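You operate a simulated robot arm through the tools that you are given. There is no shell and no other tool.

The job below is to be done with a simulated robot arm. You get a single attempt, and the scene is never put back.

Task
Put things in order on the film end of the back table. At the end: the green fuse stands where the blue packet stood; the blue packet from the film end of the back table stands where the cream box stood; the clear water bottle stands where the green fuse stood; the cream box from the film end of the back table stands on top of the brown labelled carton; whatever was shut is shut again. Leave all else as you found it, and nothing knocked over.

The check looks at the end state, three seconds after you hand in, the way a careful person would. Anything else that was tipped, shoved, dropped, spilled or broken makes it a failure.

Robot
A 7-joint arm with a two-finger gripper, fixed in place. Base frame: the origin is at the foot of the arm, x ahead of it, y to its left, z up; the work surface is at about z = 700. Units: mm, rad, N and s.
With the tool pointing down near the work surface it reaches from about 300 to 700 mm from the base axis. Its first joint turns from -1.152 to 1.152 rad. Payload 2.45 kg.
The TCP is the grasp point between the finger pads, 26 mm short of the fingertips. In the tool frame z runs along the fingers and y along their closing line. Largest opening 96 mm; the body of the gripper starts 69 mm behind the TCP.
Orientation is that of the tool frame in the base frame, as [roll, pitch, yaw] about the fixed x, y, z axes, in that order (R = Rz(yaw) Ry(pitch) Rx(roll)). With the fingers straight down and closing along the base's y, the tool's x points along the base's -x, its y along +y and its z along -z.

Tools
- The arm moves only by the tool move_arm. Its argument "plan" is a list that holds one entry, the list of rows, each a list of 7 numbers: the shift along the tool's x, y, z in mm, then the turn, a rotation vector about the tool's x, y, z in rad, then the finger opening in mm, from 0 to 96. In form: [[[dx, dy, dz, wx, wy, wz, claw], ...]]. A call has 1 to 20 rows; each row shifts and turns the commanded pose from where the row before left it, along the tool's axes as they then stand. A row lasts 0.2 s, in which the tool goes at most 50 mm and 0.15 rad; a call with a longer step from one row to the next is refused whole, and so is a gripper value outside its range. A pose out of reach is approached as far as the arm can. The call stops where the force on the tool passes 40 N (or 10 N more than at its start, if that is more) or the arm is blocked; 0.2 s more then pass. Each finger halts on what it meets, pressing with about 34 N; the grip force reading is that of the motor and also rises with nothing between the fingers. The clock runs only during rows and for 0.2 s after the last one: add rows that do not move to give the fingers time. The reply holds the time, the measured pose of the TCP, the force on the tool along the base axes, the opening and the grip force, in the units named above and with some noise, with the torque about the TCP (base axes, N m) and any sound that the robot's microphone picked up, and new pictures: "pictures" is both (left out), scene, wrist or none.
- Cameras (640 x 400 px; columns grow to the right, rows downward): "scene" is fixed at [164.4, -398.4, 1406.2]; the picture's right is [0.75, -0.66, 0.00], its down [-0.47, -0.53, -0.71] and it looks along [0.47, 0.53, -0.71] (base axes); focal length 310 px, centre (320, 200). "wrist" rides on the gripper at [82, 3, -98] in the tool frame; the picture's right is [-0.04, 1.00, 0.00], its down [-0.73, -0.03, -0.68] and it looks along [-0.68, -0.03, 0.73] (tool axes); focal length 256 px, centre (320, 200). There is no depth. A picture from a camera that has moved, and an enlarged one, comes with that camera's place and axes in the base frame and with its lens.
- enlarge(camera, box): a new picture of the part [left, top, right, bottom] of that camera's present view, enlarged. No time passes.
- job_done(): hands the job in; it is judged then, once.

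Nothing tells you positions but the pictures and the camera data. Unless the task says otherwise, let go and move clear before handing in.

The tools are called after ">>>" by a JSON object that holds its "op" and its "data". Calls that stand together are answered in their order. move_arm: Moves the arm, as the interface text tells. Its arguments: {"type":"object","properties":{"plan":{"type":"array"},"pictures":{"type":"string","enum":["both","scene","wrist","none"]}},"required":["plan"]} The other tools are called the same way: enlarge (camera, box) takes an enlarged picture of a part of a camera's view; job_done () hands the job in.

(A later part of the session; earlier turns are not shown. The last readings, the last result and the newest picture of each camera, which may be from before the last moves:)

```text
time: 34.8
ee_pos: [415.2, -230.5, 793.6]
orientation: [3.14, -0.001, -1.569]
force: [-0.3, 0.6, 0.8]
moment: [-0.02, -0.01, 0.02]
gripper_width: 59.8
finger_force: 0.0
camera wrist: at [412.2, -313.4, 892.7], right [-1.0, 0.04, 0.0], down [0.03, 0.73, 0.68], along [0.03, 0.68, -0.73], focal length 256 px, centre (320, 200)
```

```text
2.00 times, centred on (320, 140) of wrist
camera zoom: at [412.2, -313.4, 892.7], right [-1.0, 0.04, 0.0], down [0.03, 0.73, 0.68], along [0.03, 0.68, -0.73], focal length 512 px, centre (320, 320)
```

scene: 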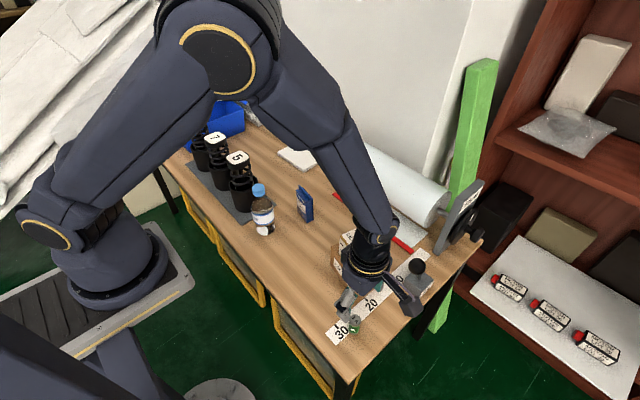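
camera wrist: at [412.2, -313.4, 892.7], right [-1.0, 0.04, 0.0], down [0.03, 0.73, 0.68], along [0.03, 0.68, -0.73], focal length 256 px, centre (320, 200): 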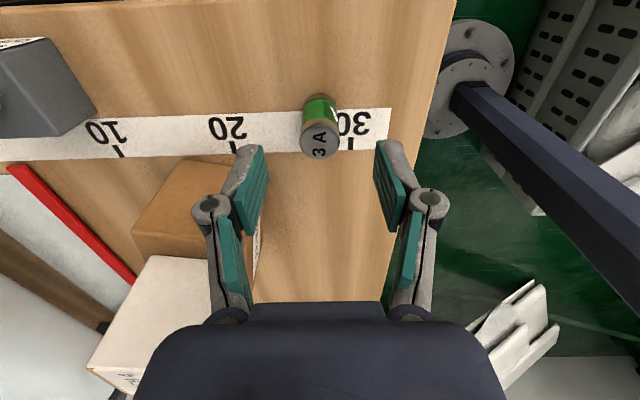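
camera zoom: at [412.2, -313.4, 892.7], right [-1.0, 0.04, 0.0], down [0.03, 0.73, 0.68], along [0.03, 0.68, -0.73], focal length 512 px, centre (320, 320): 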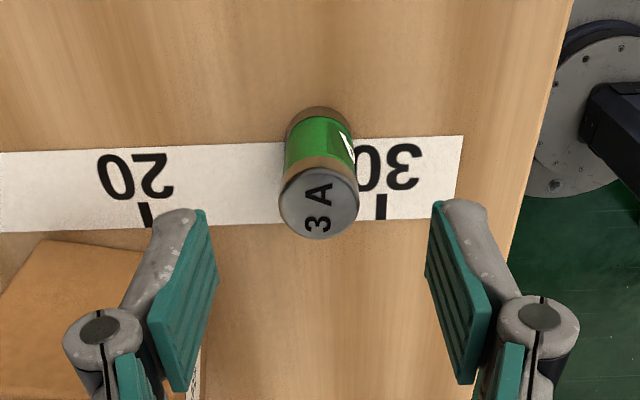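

It's well centred. I'll descend and grip the fuse.

>>> {"op": "move_arm", "data": {"plan": [[[0, -0.8, 30, 0, 0, 0, 60], [0, 0, 25, 0, 0, 0, 60], [0, 0, 8, 0, 0, 0, 60], [0, 0, 0, 0, 0, 0, 60], [0, 0, 0, 0, 0, 0, 30], [0, 0, 0, 0, 0, 0, 15], [0, 0, 0, 0, 0, 0, 15], [0, 0, 0, 0, 0, 0, 15], [0, 0, 0, 0, 0, 0, 15]]]}}

```text
time: 36.8
ee_pos: [415.2, -231.7, 730.8]
orientation: [3.14, 0.0, -1.57]
force: [-0.3, -0.5, 0.1]
moment: [0.03, 0.01, 0.02]
gripper_width: 24.3
finger_force: 33.9
camera wrist: at [412.8, -312.6, 830.7], right [-1.0, 0.04, 0.0], down [0.03, 0.73, 0.68], along [0.03, 0.68, -0.73], focal length 256 px, centre (320, 200)
```

scene: 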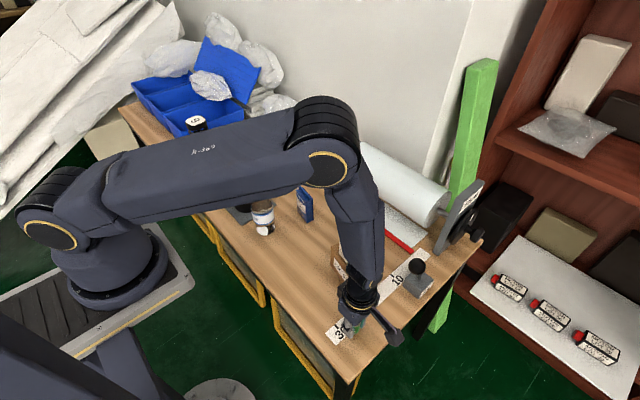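
wrist: 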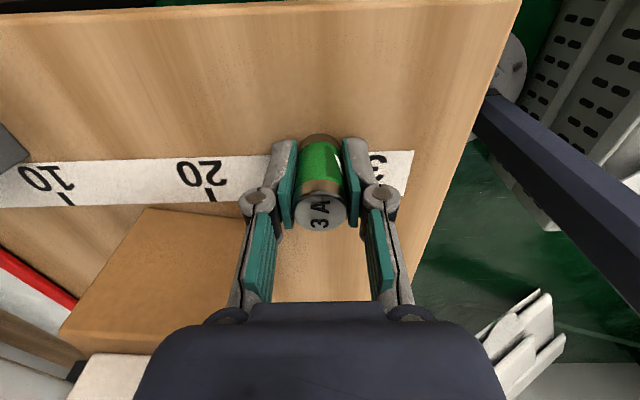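

The fuse is gripped at 24 mm. I'll lift it, carry it along y to the packet's old spot at (435.5, 30), and lower to just above the table.

>>> {"op": "move_arm", "data": {"plan": [[[0, 0, -15, 0, 0, 0, 15], [0, 0, -45, 0, 0, 0, 15], [0, 0, -45, 0, 0, 0, 15], [0, 0, -45, 0, 0, 0, 15], [-25, -2, 0, 0, 0, 0, 15], [-42, -3.2, 0, 0, 0, 0, 15], [-42, -3.2, 0, 0, 0, 0, 15], [-42, -3.2, 0, 0, 0, 0, 15], [-42, -3.2, 0, 0, 0, 0, 15], [-42, -3.2, 0, 0, 0, 0, 15], [-26.5, -2, 0, 0, 0, 0, 15], [0, 0, 0, 0, 0, 0, 15], [0, 0, 40, 0, 0, 0, 15], [0, 0, 40, 0, 0, 0, 15], [0, 0, 40, 0, 0, 0, 15], [0, 0, 18, 0, 0, 0, 15], [0, 0, 0, 0, 0, 0, 15], [0, 0, 0, 0, 0, 0, 15]]]}}

>>> {"op": "enlarge", "data": {"camera": "scene", "box": [240, 180, 340, 290]}}

```text
time: 40.6
ee_pos: [437.1, 30.3, 745.3]
orientation: [-3.141, 0.001, -1.569]
force: [-0.3, -0.2, -0.1]
moment: [0.02, 0.0, 0.01]
gripper_width: 24.2
finger_force: 33.6
camera wrist: at [433.7, -52.4, 844.5], right [-1.0, 0.04, 0.0], down [0.03, 0.73, 0.68], along [0.03, 0.68, -0.73], focal length 256 px, centre (320, 200)
```

scene: 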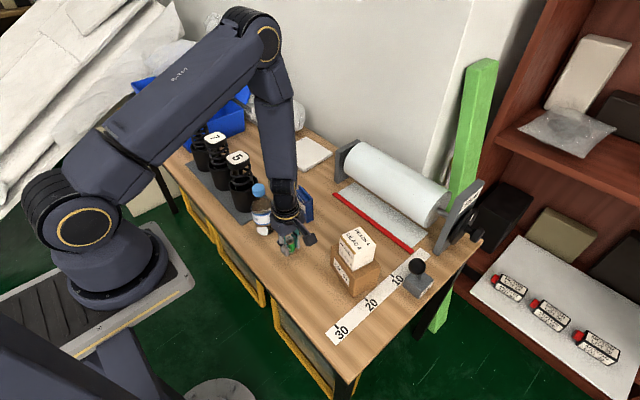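
wrist: 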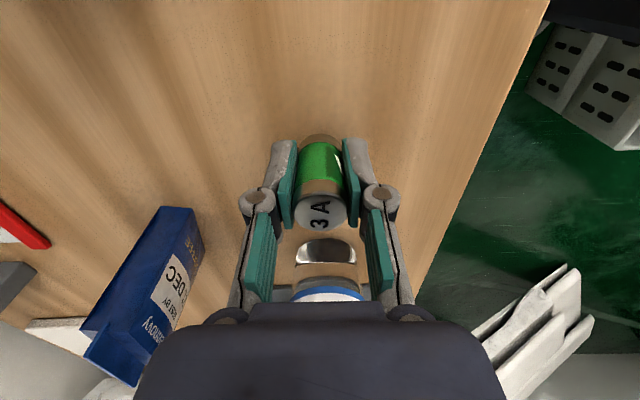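

```text
3.64 times, centred on (290, 235) of scene
camera zoom: at [164.5, -398.4, 1406.2], right [0.75, -0.66, 0.0], down [-0.47, -0.53, -0.71], along [0.47, 0.53, -0.71], focal length 1128 px, centre (429, 73)
```

zoom: 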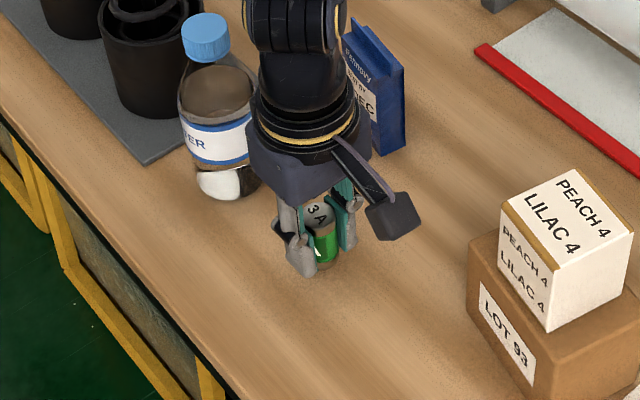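

Positioned as intended with about 12 mm to go. I'll lower the rest slowly.

>>> {"op": "move_arm", "data": {"plan": [[[0, 0, 5, 0, 0, 0, 15], [0, 0, 4, 0, 0, 0, 15], [0, 0, 1, 0, 0, 0, 15], [0, 0, 0, 0, 0, 0, 15]]], "pictures": "none"}}

```text
time: 41.6
ee_pos: [436.8, 30.7, 734.4]
orientation: [3.141, -0.001, -1.569]
force: [0.6, 0.2, -0.6]
moment: [0.0, 0.0, 0.0]
gripper_width: 24.2
finger_force: 34.0
```

>>> {"op": "move_arm", "data": {"plan": [[[0, 0, 1.2, 0, 0, 0, 15], [0, 0, 0, 0, 0, 0, 15]]], "pictures": "none"}}

```text
time: 42.2
ee_pos: [437.0, 30.4, 733.1]
orientation: [-3.141, 0.0, -1.57]
force: [-0.7, -0.3, 0.3]
moment: [0.02, 0.0, 0.0]
gripper_width: 24.2
finger_force: 34.0
```

>>> {"op": "move_arm", "data": {"plan": [[[0, 0, 1.2, 0, 0, 0, 15], [0, 0, 0, 0, 0, 0, 15]]], "pictures": "none"}}

```text
time: 42.8
ee_pos: [437.3, 29.5, 731.2]
orientation: [3.141, -0.001, -1.569]
force: [-0.1, 0.7, -0.1]
moment: [-0.03, 0.02, -0.03]
gripper_width: 24.3
finger_force: 33.8
```

>>> {"op": "move_arm", "data": {"plan": [[[0, 0, 0.8, 0, 0, 0, 15], [0, 0, 0, 0, 0, 0, 15]]], "pictures": "none"}}

```text
time: 43.4
ee_pos: [436.1, 30.9, 731.7]
orientation: [-3.14, -0.001, -1.567]
force: [0.0, 0.0, -0.9]
moment: [0.02, -0.01, -0.04]
gripper_width: 24.2
finger_force: 33.9
```

>>> {"op": "move_arm", "data": {"plan": [[[0, 0, 0.8, 0, 0, 0, 15], [0, 0, 0, 0, 0, 0, 15]]], "pictures": "none"}}

```text
time: 44.0
ee_pos: [435.4, 30.7, 730.4]
orientation: [-3.142, -0.001, -1.571]
force: [-3.3, -1.2, 19.7]
moment: [-0.02, 0.1, 0.02]
gripper_width: 24.3
finger_force: 34.3
```

Contact is firm at 20 N. I'll ease off slightly, release and rise straight up.

>>> {"op": "move_arm", "data": {"plan": [[[0, 0, -0.4, 0, 0, 0, 15], [0, 0, 0, 0, 0, 0, 27], [0, 0, 0, 0, 0, 0, 40], [0, 0, 0, 0, 0, 0, 56], [0, 0, 0, 0, 0, 0, 56], [0, 0, 0, 0, 0, 0, 56], [0, 0, -15, 0, 0, 0, 56], [0, 0, -30, 0, 0, 0, 56], [0, 0, -45, 0, 0, 0, 56], [0, 0, -45, 0, 0, 0, 56], [0, 0, -45, 0, 0, 0, 56], [0, 0, 0, 0, 0, 0, 56]]]}}

>>> {"op": "enlarge", "data": {"camera": "scene", "box": [240, 180, 340, 290]}}

```text
time: 46.6
ee_pos: [437.8, 29.7, 911.0]
orientation: [-3.14, 0.0, -1.569]
force: [0.7, -1.5, -0.1]
moment: [0.01, 0.0, 0.03]
gripper_width: 55.9
finger_force: 0.0
camera wrist: at [435.1, -52.5, 1011.1], right [-1.0, 0.04, 0.0], down [0.03, 0.73, 0.68], along [0.03, 0.68, -0.73], focal length 256 px, centre (320, 200)
```

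scene: 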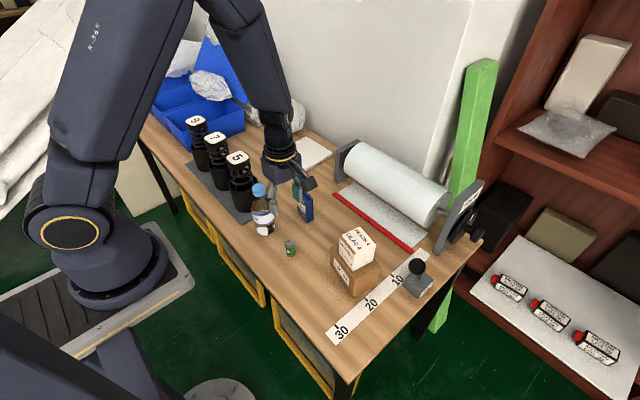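
wrist: 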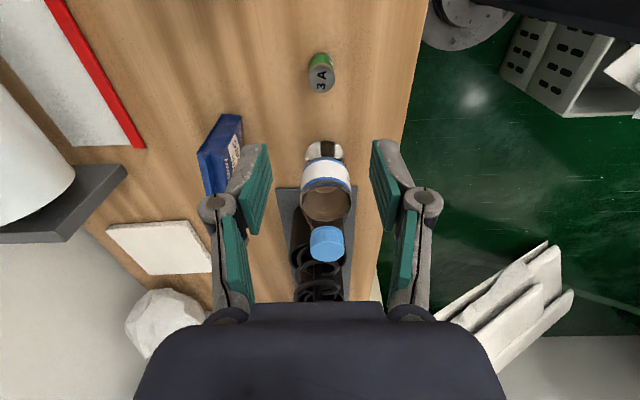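

```text
3.64 times, centred on (290, 235) of scene
camera zoom: at [164.4, -398.4, 1406.2], right [0.75, -0.66, 0.0], down [-0.47, -0.53, -0.71], along [0.47, 0.53, -0.71], focal length 1128 px, centre (429, 73)
```

zoom: 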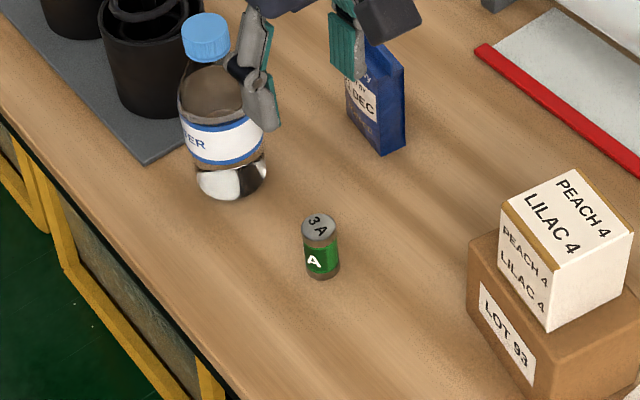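

The fuse stands where the packet was. Now I'll look at the bottle to choose the grasp height.

>>> {"op": "enlarge", "data": {"camera": "wrist", "box": [270, 120, 380, 280]}}

>>> {"op": "enlarge", "data": {"camera": "scene", "box": [220, 140, 300, 250]}}

```text
2.50 times, centred on (325, 200) of wrist
camera zoom: at [435.1, -52.5, 1011.1], right [-1.0, 0.04, 0.0], down [0.03, 0.73, 0.68], along [0.03, 0.68, -0.73], focal length 640 px, centre (308, 200)
```

zoom: 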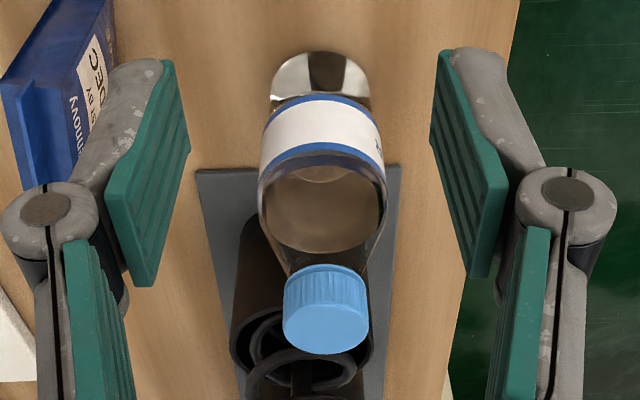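

```text
3.64 times, centred on (260, 195) of scene
camera zoom: at [164.4, -398.4, 1406.2], right [0.75, -0.66, 0.0], down [-0.47, -0.53, -0.71], along [0.47, 0.53, -0.71], focal length 1128 px, centre (538, 218)
```

zoom: 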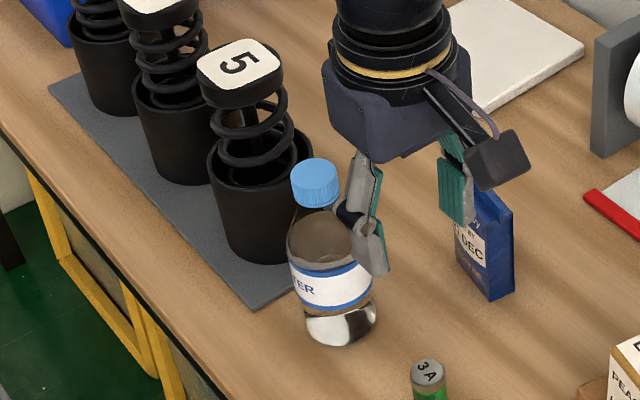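

The bottle is about 64 mm across, with its axis near (437, 147) and its top near z = 861. I'll rise, open wide and go above it for a better look.

>>> {"op": "move_arm", "data": {"plan": [[[0, 0, -29, 0, 0, 0, 80], [-20, 0, 0, 0, 0, 0, 92], [-40, 0.5, 0, 0, 0, 0, 92], [-40, 0, 0, 0, 0, 0, 92], [-17, 0, 0, 0, 0, 0, 92], [0, 0, 0, 0, 0, 0, 92], [0, 0, 0, 0, 0, 0, 92]]]}}

>>> {"op": "enlarge", "data": {"camera": "wrist", "box": [240, 20, 400, 180]}}

>>> {"op": "enlarge", "data": {"camera": "scene", "box": [220, 150, 310, 250]}}

```text
time: 48.2
ee_pos: [436.5, 150.5, 941.5]
orientation: [-3.141, 0.0, -1.568]
force: [-0.4, 0.2, -0.4]
moment: [-0.01, 0.02, -0.02]
gripper_width: 91.8
finger_force: 0.1
camera wrist: at [434.7, 66.9, 1041.1], right [-1.0, 0.04, 0.0], down [0.03, 0.73, 0.68], along [0.03, 0.68, -0.73], focal length 256 px, centre (320, 200)
```

scene: 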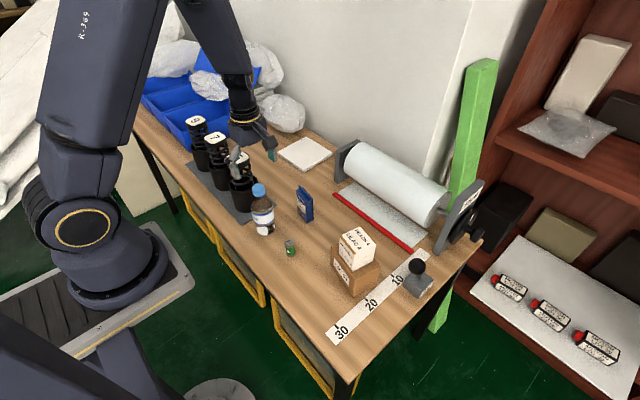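
wrist: 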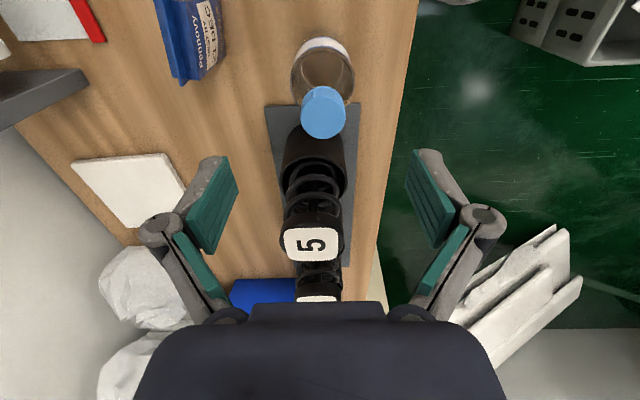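

```text
2.50 times, centred on (320, 100) of wrist
camera zoom: at [434.7, 66.9, 1041.1], right [-1.0, 0.04, 0.0], down [0.03, 0.73, 0.68], along [0.03, 0.68, -0.73], focal length 640 px, centre (320, 450)
```

zoom: 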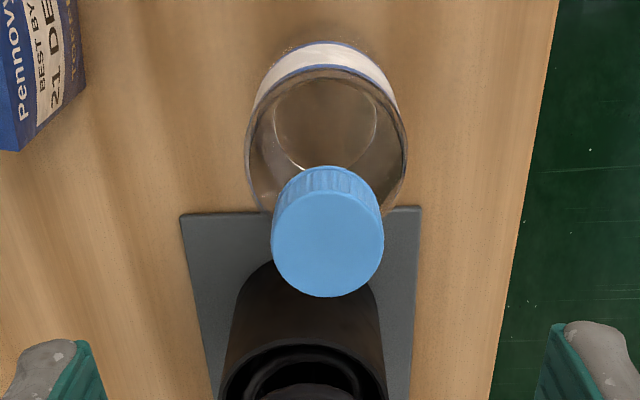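

```text
4.00 times, centred on (265, 200) of scene
camera zoom: at [164.5, -398.4, 1406.2], right [0.75, -0.66, 0.0], down [-0.47, -0.53, -0.71], along [0.47, 0.53, -0.71], focal length 1241 px, centre (540, 200)
```

zoom: 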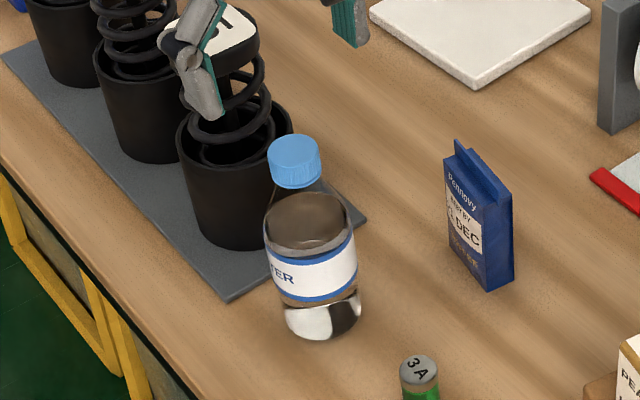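

The bottle's axis is about (436.5, 151.5), its top is about z = 857–861, and the straight body reaches about z = 795. I'll grip at TCP z ≈ 798 to keep the palm above the cap, so I'm going halfway first.

>>> {"op": "move_arm", "data": {"plan": [[[-2.5, 0, 25, 0, 0, 0, 92], [0, 0, 25, 0, 0, 0, 92], [0, 0, 20, 0, 0, 0, 92], [0, 0, 0, 0, 0, 0, 92], [0, 0, 0, 0, 0, 0, 92]]]}}

>>> {"op": "enlarge", "data": {"camera": "wrist", "box": [200, 40, 440, 240]}}

>>> {"op": "enlarge", "data": {"camera": "scene", "box": [220, 150, 310, 250]}}

```text
time: 49.4
ee_pos: [437.0, 151.6, 869.5]
orientation: [3.141, 0.002, -1.569]
force: [-0.3, 0.4, 0.1]
moment: [0.0, 0.0, -0.04]
gripper_width: 91.9
finger_force: 0.1
camera wrist: at [434.7, 69.2, 969.3], right [-1.0, 0.04, 0.0], down [0.03, 0.73, 0.68], along [0.03, 0.68, -0.73], focal length 256 px, centre (320, 200)
```

scene: 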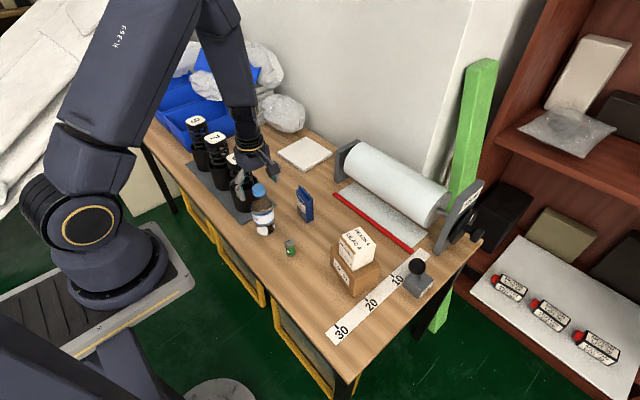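
wrist: 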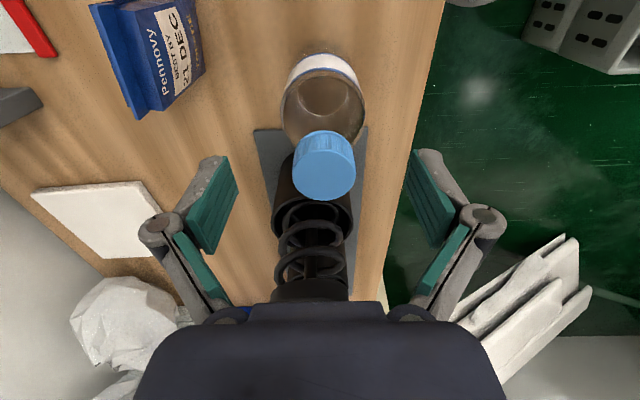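

```text
2.00 times, centred on (320, 140) of wrist
camera zoom: at [434.7, 69.2, 969.3], right [-1.0, 0.04, 0.0], down [0.03, 0.73, 0.68], along [0.03, 0.68, -0.73], focal length 512 px, centre (320, 320)
```

zoom: 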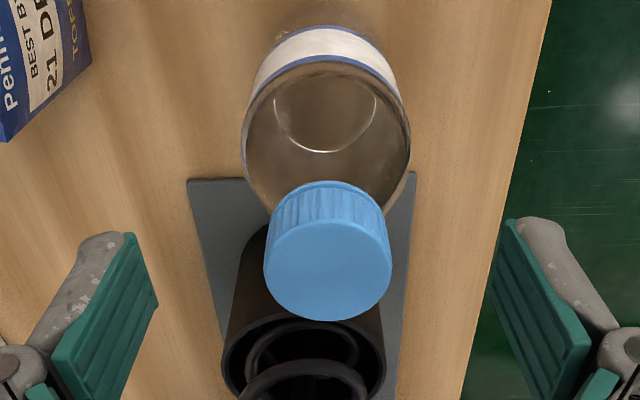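

```text
4.00 times, centred on (265, 200) of scene
camera zoom: at [164.5, -398.4, 1406.2], right [0.75, -0.66, 0.0], down [-0.47, -0.53, -0.71], along [0.47, 0.53, -0.71], focal length 1241 px, centre (540, 200)
```

zoom: 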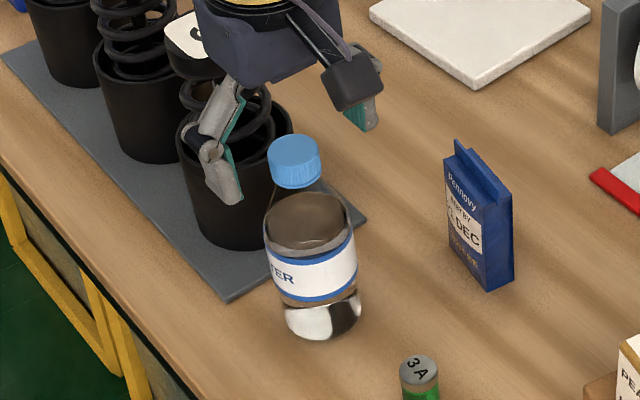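

The bottle is centred. I'll descend slowly, watching for palm contact with the cap.

>>> {"op": "move_arm", "data": {"plan": [[[-0.5, 0, 25, 0, 0, 0, 92], [0, 0, 20, 0, 0, 0, 92], [0, 0, 15, 0, 0, 0, 92], [0, 0, 5, 0, 0, 0, 92], [0, 0, 0, 0, 0, 0, 92]]]}}

>>> {"op": "enlarge", "data": {"camera": "scene", "box": [220, 150, 310, 250]}}

>>> {"op": "enlarge", "data": {"camera": "wrist", "box": [200, 100, 440, 310]}}

```text
time: 50.6
ee_pos: [435.6, 148.2, 805.4]
orientation: [3.141, 0.001, -1.57]
force: [-0.4, -0.3, -0.1]
moment: [0.02, 0.0, 0.02]
gripper_width: 92.0
finger_force: 0.1
camera wrist: at [433.9, 67.0, 904.0], right [-1.0, 0.04, 0.0], down [0.03, 0.73, 0.68], along [0.03, 0.68, -0.73], focal length 256 px, centre (320, 200)
```

scene: 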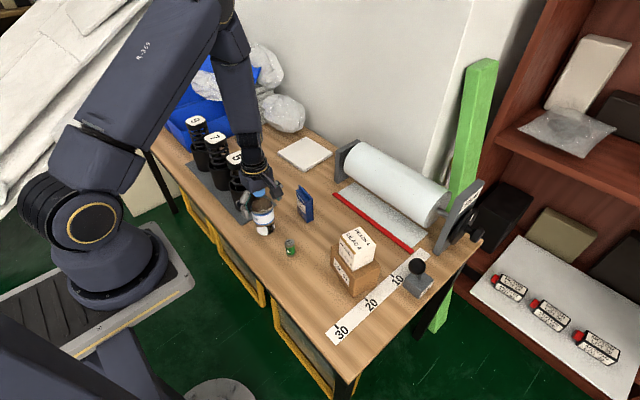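
wrist: 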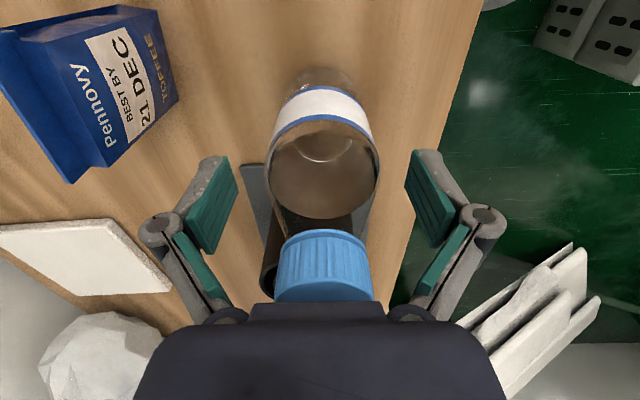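

```text
4.00 times, centred on (265, 200) of scene
camera zoom: at [164.4, -398.4, 1406.2], right [0.75, -0.66, 0.0], down [-0.47, -0.53, -0.71], along [0.47, 0.53, -0.71], focal length 1241 px, centre (540, 200)
```

zoom: 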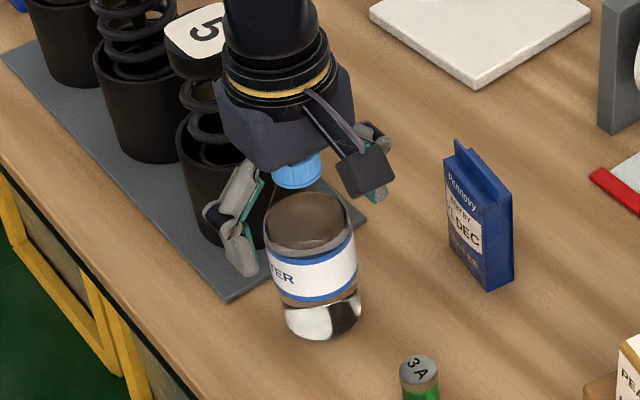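

```text
1.90 times, centred on (320, 205) of wrist
camera zoom: at [433.9, 67.0, 904.0], right [-1.0, 0.04, 0.0], down [0.03, 0.73, 0.68], along [0.03, 0.68, -0.73], focal length 488 px, centre (320, 190)
```

zoom: 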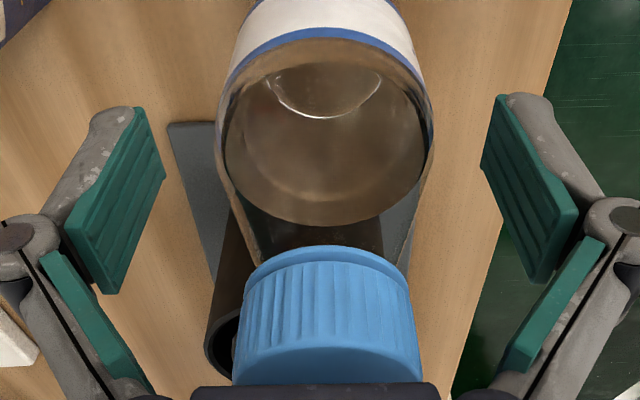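

Clear so far; the palm sits just above the cap. I'll take the last 7 mm in small steps.

>>> {"op": "move_arm", "data": {"plan": [[[-1, 0, 2, 0, 0, 0, 92], [0, 0, 2, 0, 0, 0, 92], [0, 0, 1.5, 0, 0, 0, 92], [0, 0, 0, 0, 0, 0, 92]]], "pictures": "wrist"}}

>>> {"op": "enlarge", "data": {"camera": "wrist", "box": [200, 100, 440, 310]}}

```text
time: 51.6
ee_pos: [437.2, 151.1, 799.0]
orientation: [3.141, 0.0, -1.568]
force: [0.4, 0.0, -0.2]
moment: [0.0, -0.02, 0.02]
gripper_width: 91.9
finger_force: 0.1
camera wrist: at [434.3, 68.9, 899.3], right [-1.0, 0.04, 0.0], down [0.03, 0.73, 0.68], along [0.03, 0.68, -0.73], focal length 256 px, centre (320, 200)
```

wrist: 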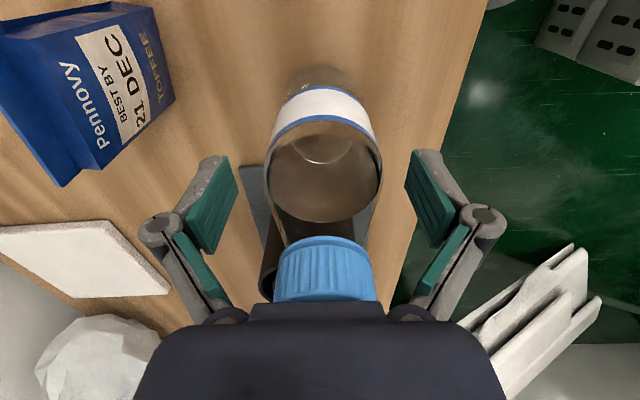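

```text
1.90 times, centred on (320, 205) of wrist
camera zoom: at [434.3, 68.9, 899.3], right [-1.0, 0.04, 0.0], down [0.03, 0.73, 0.68], along [0.03, 0.68, -0.73], focal length 488 px, centre (320, 190)
```

zoom: 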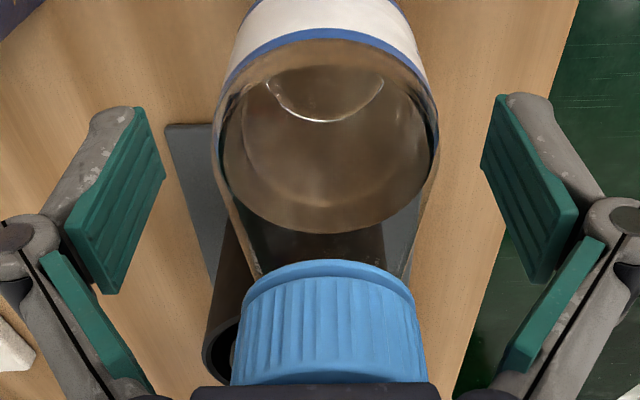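

No contact with the cap. I'll close on the bottle now.

>>> {"op": "move_arm", "data": {"plan": [[[0, 0, 0, 0, 0, 0, 75], [0, 0, 0, 0, 0, 0, 60], [0, 0, 0, 0, 0, 0, 50], [0, 0, 0, 0, 0, 0, 50], [0, 0, 0, 0, 0, 0, 50], [0, 0, 0, 0, 0, 0, 50]]]}}

>>> {"op": "enlarge", "data": {"camera": "scene", "box": [220, 150, 310, 250]}}

>>> {"op": "enlarge", "data": {"camera": "wrist", "box": [200, 50, 440, 310]}}

```text
time: 53.0
ee_pos: [436.7, 150.8, 800.1]
orientation: [-3.141, 0.001, -1.569]
force: [-1.8, -0.3, 2.7]
moment: [-0.03, 0.11, -0.01]
gripper_width: 58.2
finger_force: 34.3
camera wrist: at [434.2, 68.9, 899.4], right [-1.0, 0.04, 0.0], down [0.03, 0.73, 0.68], along [0.03, 0.68, -0.73], focal length 256 px, centre (320, 200)
```

scene: 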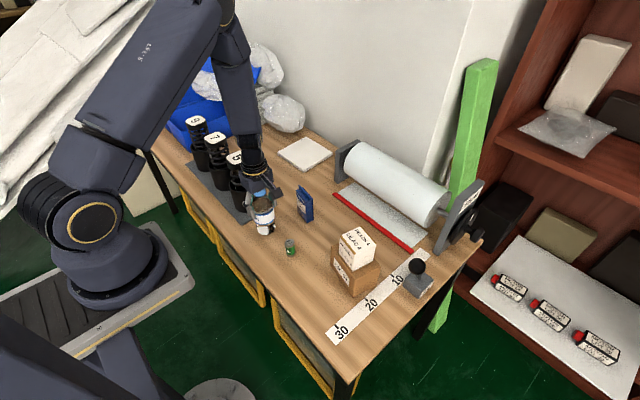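
wrist: 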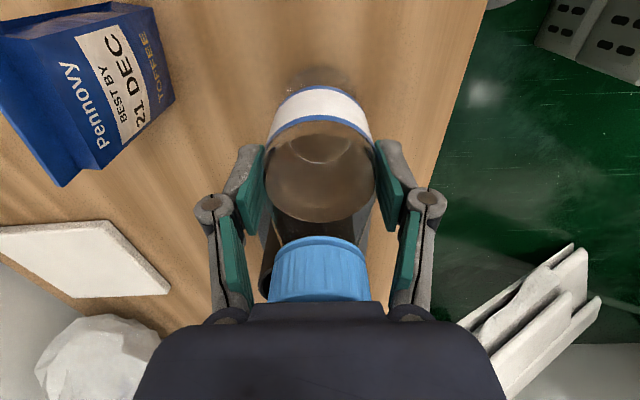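

```text
4.00 times, centred on (265, 200) of scene
camera zoom: at [164.4, -398.4, 1406.2], right [0.75, -0.66, 0.0], down [-0.47, -0.53, -0.71], along [0.47, 0.53, -0.71], focal length 1241 px, centre (540, 200)
```

zoom: 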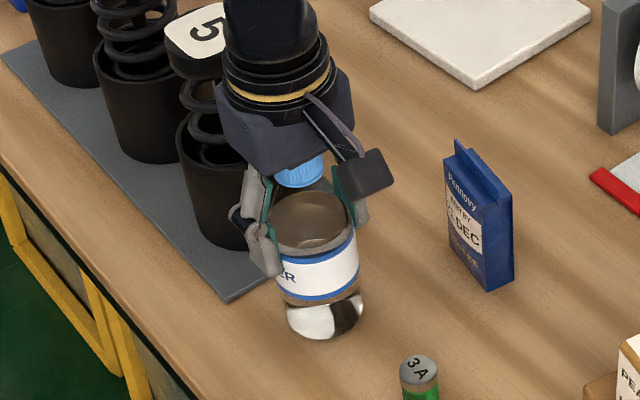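

```text
1.54 times, centred on (320, 180) of wrist
camera zoom: at [434.2, 68.9, 899.4], right [-1.0, 0.04, 0.0], down [0.03, 0.73, 0.68], along [0.03, 0.68, -0.73], focal length 394 px, centre (320, 231)
```

zoom: 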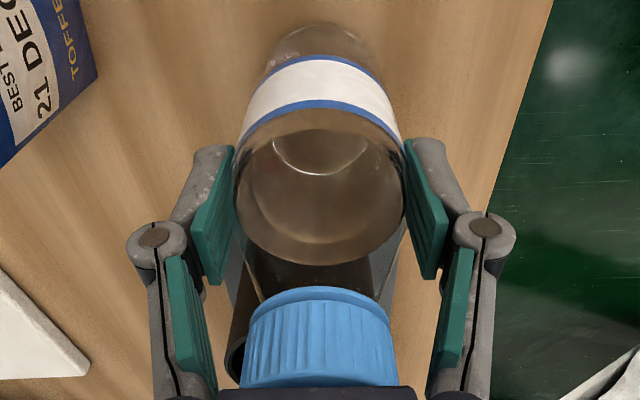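

The grip closed at 58 mm with 34 N. I'll lift about 12 mm first to check it holds.

>>> {"op": "move_arm", "data": {"plan": [[[0, 0, -2, 0, 0, 0, 50], [0, 0, -4, 0, 0, 0, 50], [0, 0, -6, 0, 0, 0, 50], [0, 0, 0, 0, 0, 0, 50], [0, 0, 0, 0, 0, 0, 50]]]}}

>>> {"op": "enlarge", "data": {"camera": "scene", "box": [220, 150, 310, 250]}}

>>> {"op": "enlarge", "data": {"camera": "wrist", "box": [200, 50, 440, 310]}}

```text
time: 54.2
ee_pos: [436.9, 153.5, 812.0]
orientation: [-3.141, 0.0, -1.569]
force: [-0.5, 0.5, -3.2]
moment: [0.0, 0.0, 0.0]
gripper_width: 58.5
finger_force: 34.0
camera wrist: at [433.6, 70.0, 910.9], right [-1.0, 0.04, 0.0], down [0.03, 0.73, 0.68], along [0.03, 0.68, -0.73], focal length 256 px, centre (320, 200)
```

scene: 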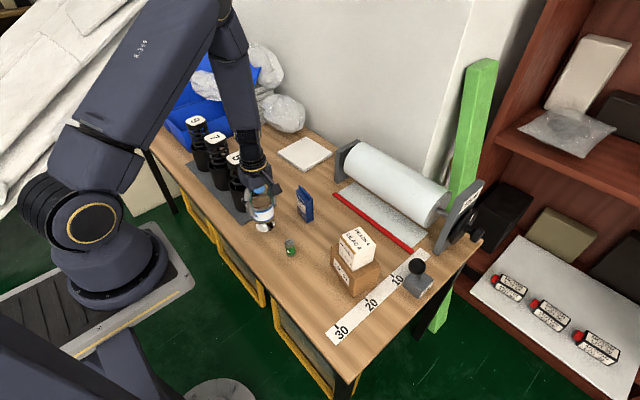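
wrist: 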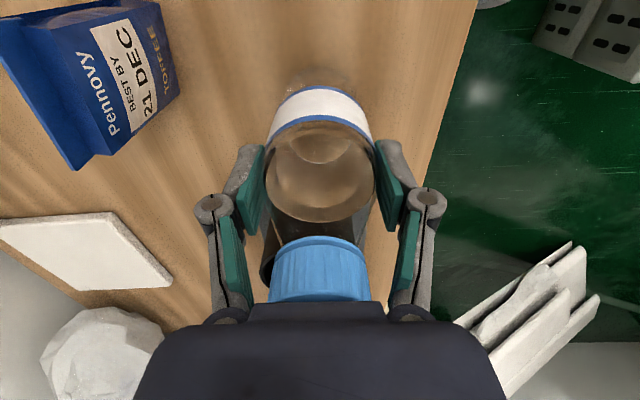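

```text
4.00 times, centred on (265, 200) of scene
camera zoom: at [164.5, -398.4, 1406.2], right [0.75, -0.66, 0.0], down [-0.47, -0.53, -0.71], along [0.47, 0.53, -0.71], focal length 1241 px, centre (540, 200)
```

zoom: 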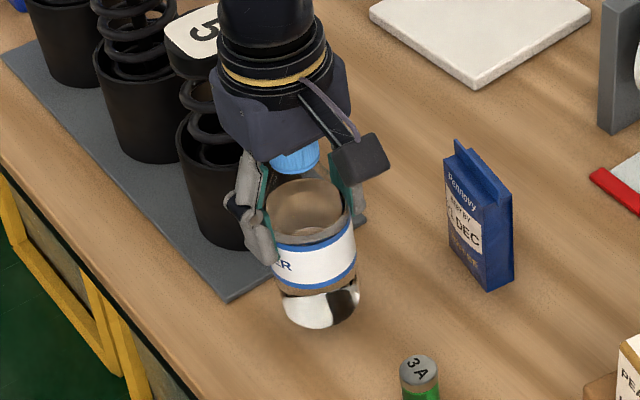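

```text
1.54 times, centred on (320, 180) of wrist
camera zoom: at [433.6, 70.0, 910.9], right [-1.0, 0.04, 0.0], down [0.03, 0.73, 0.68], along [0.03, 0.68, -0.73], focal length 394 px, centre (320, 231)
```

zoom: 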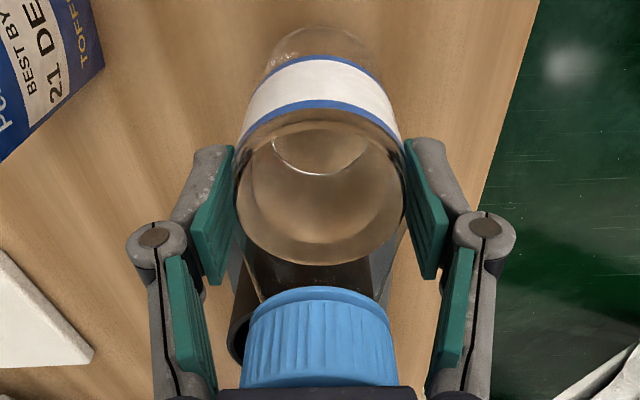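

The bottle is lifted cleanly and weighs roughly 0.3 kg. I'll raise it well clear of everything and carry it along -y to the fuse's old spot at (415.5, -231.5).

>>> {"op": "move_arm", "data": {"plan": [[[0, 0, -20, 0, 0, 0, 50], [0, 0, -35, 0, 0, 0, 50], [0, 0, -38, 0, 0, 0, 50], [0, 0, -25, 0, 0, 0, 50], [15, 0.8, 0, 0, 0, 0, 50], [30, 1.6, 0, 0, 0, 0, 50], [42, 2.3, 0, 0, 0, 0, 50], [42, 2.3, 0, 0, 0, 0, 50], [42, 2.3, 0, 0, 0, 0, 50], [42, 2.3, 0, 0, 0, 0, 50], [42, 2.3, 0, 0, 0, 0, 50], [42, 2.3, 0, 0, 0, 0, 50], [42, 2.3, 0, 0, 0, 0, 50], [30, 1.7, 0, 0, 0, 0, 50], [14, 0.8, 0, 0, 0, 0, 50], [0, 0, 0, 0, 0, 0, 50], [0, 0, 0, 0, 0, 0, 50]]]}}

```text
time: 57.8
ee_pos: [416.2, -229.1, 926.6]
orientation: [3.141, 0.0, -1.57]
force: [0.2, -0.4, -1.8]
moment: [0.0, -0.01, -0.01]
gripper_width: 58.3
finger_force: 33.9
camera wrist: at [414.0, -311.8, 1027.2], right [-1.0, 0.04, 0.0], down [0.03, 0.73, 0.68], along [0.03, 0.68, -0.73], focal length 256 px, centre (320, 200)
```

scene: 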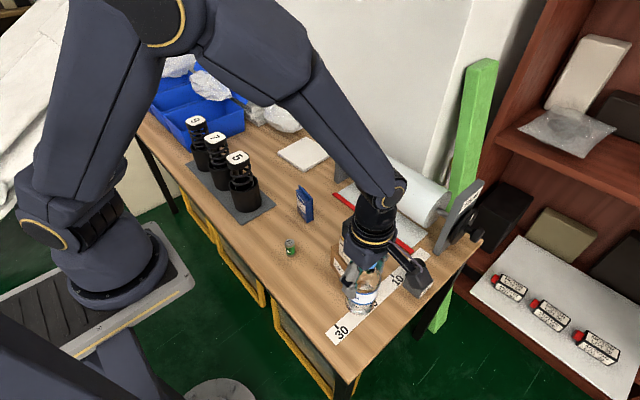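
wrist: 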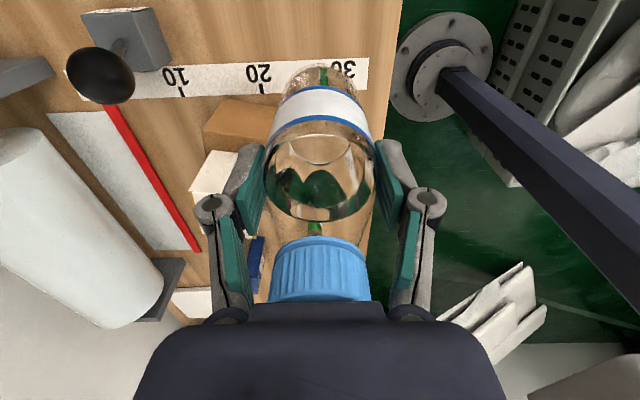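

It's above the target. I'll lower it toward the ruler.

>>> {"op": "move_arm", "data": {"plan": [[[1.2, 0.5, 20, 0, 0, 0, 50], [0, 0, 35, 0, 0, 0, 50], [0, 0, 30, 0, 0, 0, 50], [0, 0, 20, 0, 0, 0, 50], [0, 0, 8, 0, 0, 0, 50], [0, 0, 0, 0, 0, 0, 50], [0, 0, 0, 0, 0, 0, 50]]]}}

>>> {"op": "enlarge", "data": {"camera": "scene", "box": [310, 240, 430, 370]}}

>>> {"op": "enlarge", "data": {"camera": "wrist", "box": [180, 20, 460, 260]}}

```text
time: 59.4
ee_pos: [416.1, -231.9, 814.3]
orientation: [-3.141, 0.0, -1.569]
force: [-0.3, 0.2, -3.1]
moment: [-0.03, 0.03, -0.02]
gripper_width: 58.1
finger_force: 33.8
camera wrist: at [413.5, -314.3, 914.1], right [-1.0, 0.04, 0.0], down [0.03, 0.73, 0.68], along [0.03, 0.68, -0.73], focal length 256 px, centre (320, 200)
```

scene: 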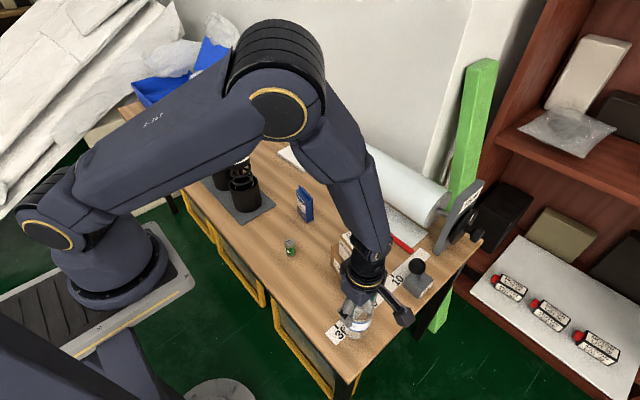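
wrist: 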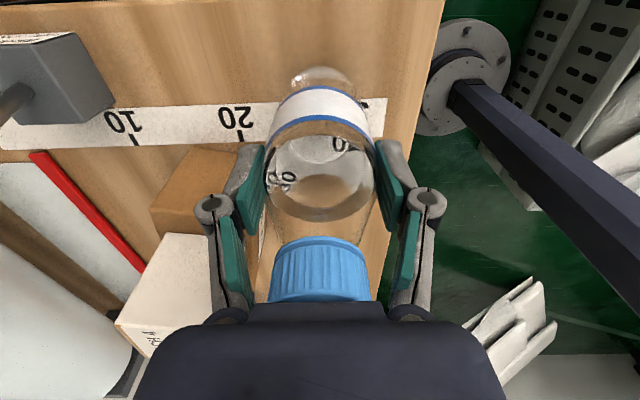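

```text
3.08 times, centred on (370, 305) of scene
camera zoom: at [164.5, -398.4, 1406.2], right [0.75, -0.66, 0.0], down [-0.47, -0.53, -0.71], along [0.47, 0.53, -0.71], focal length 955 px, centre (166, -123)
```

zoom: 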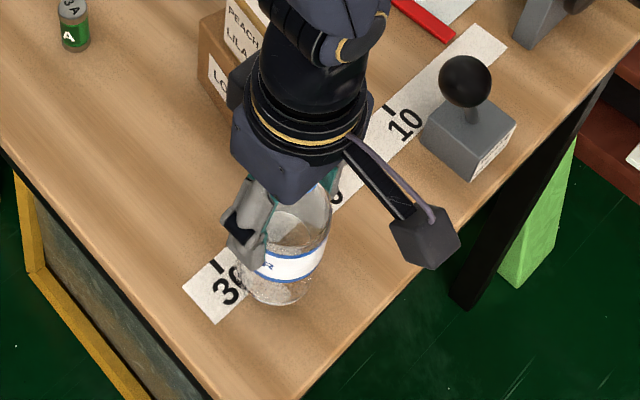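

```text
1.67 times, centred on (320, 140) of wrist
camera zoom: at [413.5, -314.3, 914.1], right [-1.0, 0.04, 0.0], down [0.03, 0.73, 0.68], along [0.03, 0.68, -0.73], focal length 427 px, centre (320, 300)
```

zoom: 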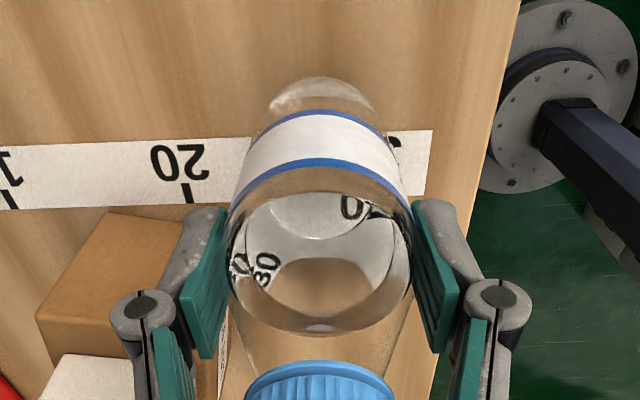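

All clear. I'll lower the last stretch in small steps until I feel contact.

>>> {"op": "move_arm", "data": {"plan": [[[0, 0, 5, 0, 0, 0, 50], [0, 0, 3, 0, 0, 0, 50], [0, 0, 1, 0, 0, 0, 50], [0, 0, 0, 0, 0, 0, 50]]], "pictures": "none"}}

```text
time: 60.4
ee_pos: [415.7, -230.9, 806.5]
orientation: [-3.141, 0.001, -1.57]
force: [-0.4, -0.6, -2.2]
moment: [-0.01, 0.01, 0.0]
gripper_width: 58.3
finger_force: 33.9
```

>>> {"op": "move_arm", "data": {"plan": [[[0, 0, 1.5, 0, 0, 0, 50], [0, 0, 1.5, 0, 0, 0, 50], [0, 0, 0, 0, 0, 0, 50]]], "pictures": "none"}}

```text
time: 61.2
ee_pos: [415.3, -231.0, 803.1]
orientation: [-3.141, -0.001, -1.57]
force: [-0.7, -0.6, -3.0]
moment: [0.02, -0.01, 0.0]
gripper_width: 58.3
finger_force: 33.9
```

>>> {"op": "move_arm", "data": {"plan": [[[0, 0, 1.2, 0, 0, 0, 50], [0, 0, 0, 0, 0, 0, 50]]], "pictures": "none"}}

```text
time: 61.8
ee_pos: [414.8, -230.9, 801.4]
orientation: [-3.141, 0.002, -1.568]
force: [0.2, 0.4, -3.1]
moment: [0.02, 0.0, -0.01]
gripper_width: 58.0
finger_force: 34.7
```

>>> {"op": "move_arm", "data": {"plan": [[[0, 0, 1.0, 0, 0, 0, 50], [0, 0, 0, 0, 0, 0, 50]]], "pictures": "none"}}

```text
time: 62.4
ee_pos: [415.8, -231.8, 801.7]
orientation: [3.141, 0.0, -1.57]
force: [0.2, 0.2, -3.0]
moment: [0.0, 0.02, 0.0]
gripper_width: 58.3
finger_force: 33.6
```

>>> {"op": "move_arm", "data": {"plan": [[[0, 0, 1.0, 0, 0, 0, 50], [0, 0, 0, 0, 0, 0, 50]]], "pictures": "none"}}

```text
time: 63.0
ee_pos: [416.5, -233.1, 801.1]
orientation: [-3.141, 0.001, -1.571]
force: [-0.4, -0.8, -3.2]
moment: [0.01, 0.03, 0.0]
gripper_width: 58.3
finger_force: 33.7
```

>>> {"op": "move_arm", "data": {"plan": [[[0, 0, 0.8, 0, 0, 0, 50], [0, 0, 0, 0, 0, 0, 50]]], "pictures": "wrist"}}

>>> {"op": "enlarge", "data": {"camera": "scene", "box": [310, 270, 400, 370]}}

```text
time: 63.6
ee_pos: [414.4, -232.8, 799.6]
orientation: [-3.141, 0.001, -1.568]
force: [-2.0, 1.3, 5.4]
moment: [0.12, -0.01, 0.05]
gripper_width: 58.3
finger_force: 34.0
camera wrist: at [412.8, -314.9, 899.4], right [-1.0, 0.04, 0.0], down [0.03, 0.73, 0.68], along [0.03, 0.68, -0.73], focal length 256 px, centre (320, 200)
```

wrist: 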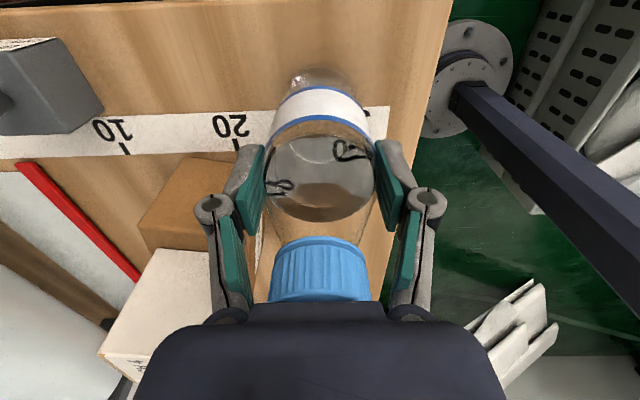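

```text
4.00 times, centred on (355, 320) of scene
camera zoom: at [164.3, -398.3, 1406.3], right [0.75, -0.66, 0.0], down [-0.47, -0.53, -0.71], along [0.47, 0.53, -0.71], focal length 1241 px, centre (180, -280)
```

zoom: 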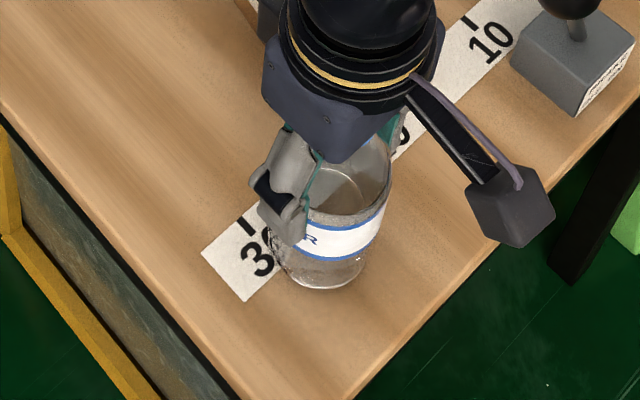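

Contact is made with the weight supported on the ruler. I'll open the fingers and rise straight up slowly.

>>> {"op": "move_arm", "data": {"plan": [[[0, 0, 0, 0, 0, 0, 62], [0, 0, 0, 0, 0, 0, 75], [0, 0, 0, 0, 0, 0, 90], [0, 0, 0, 0, 0, 0, 90], [0, 0, 0, 0, 0, 0, 90], [0, 0, 0, 0, 0, 0, 90]]], "pictures": "both"}}

>>> {"op": "enlarge", "data": {"camera": "wrist", "box": [180, 20, 460, 310]}}

```text
time: 65.0
ee_pos: [416.0, -233.0, 799.7]
orientation: [-3.141, -0.001, -1.57]
force: [1.6, -0.3, -0.5]
moment: [-0.01, 0.0, -0.01]
gripper_width: 90.1
finger_force: 0.1
camera wrist: at [412.9, -315.0, 899.2], right [-1.0, 0.04, 0.0], down [0.03, 0.73, 0.68], along [0.03, 0.68, -0.73], focal length 256 px, centre (320, 200)
```

scene: 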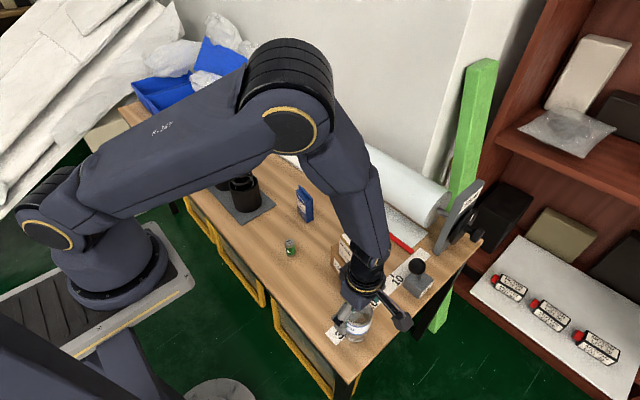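
wrist: 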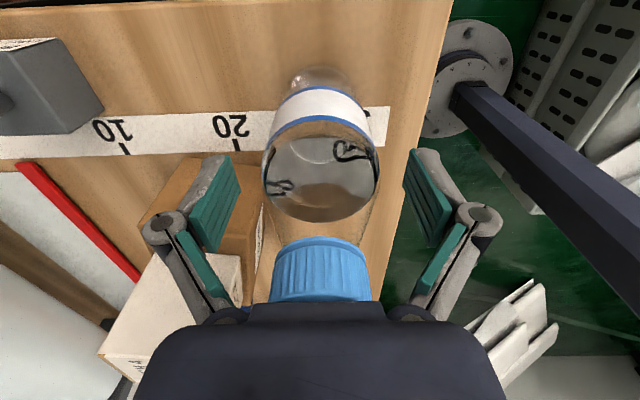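

```text
1.38 times, centred on (320, 165) of wrist
camera zoom: at [412.9, -315.0, 899.2], right [-1.0, 0.04, 0.0], down [0.03, 0.73, 0.68], along [0.03, 0.68, -0.73], focal length 353 px, centre (320, 248)
```

zoom: 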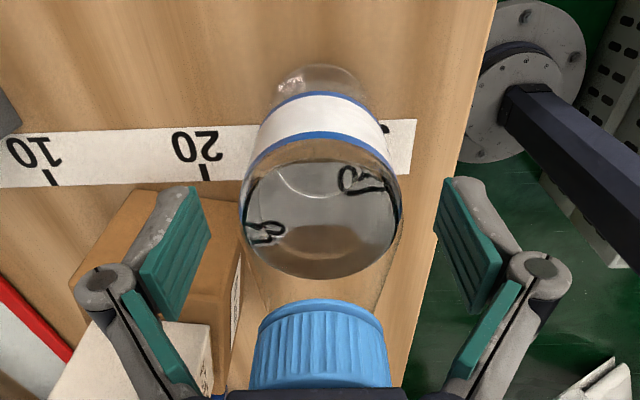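

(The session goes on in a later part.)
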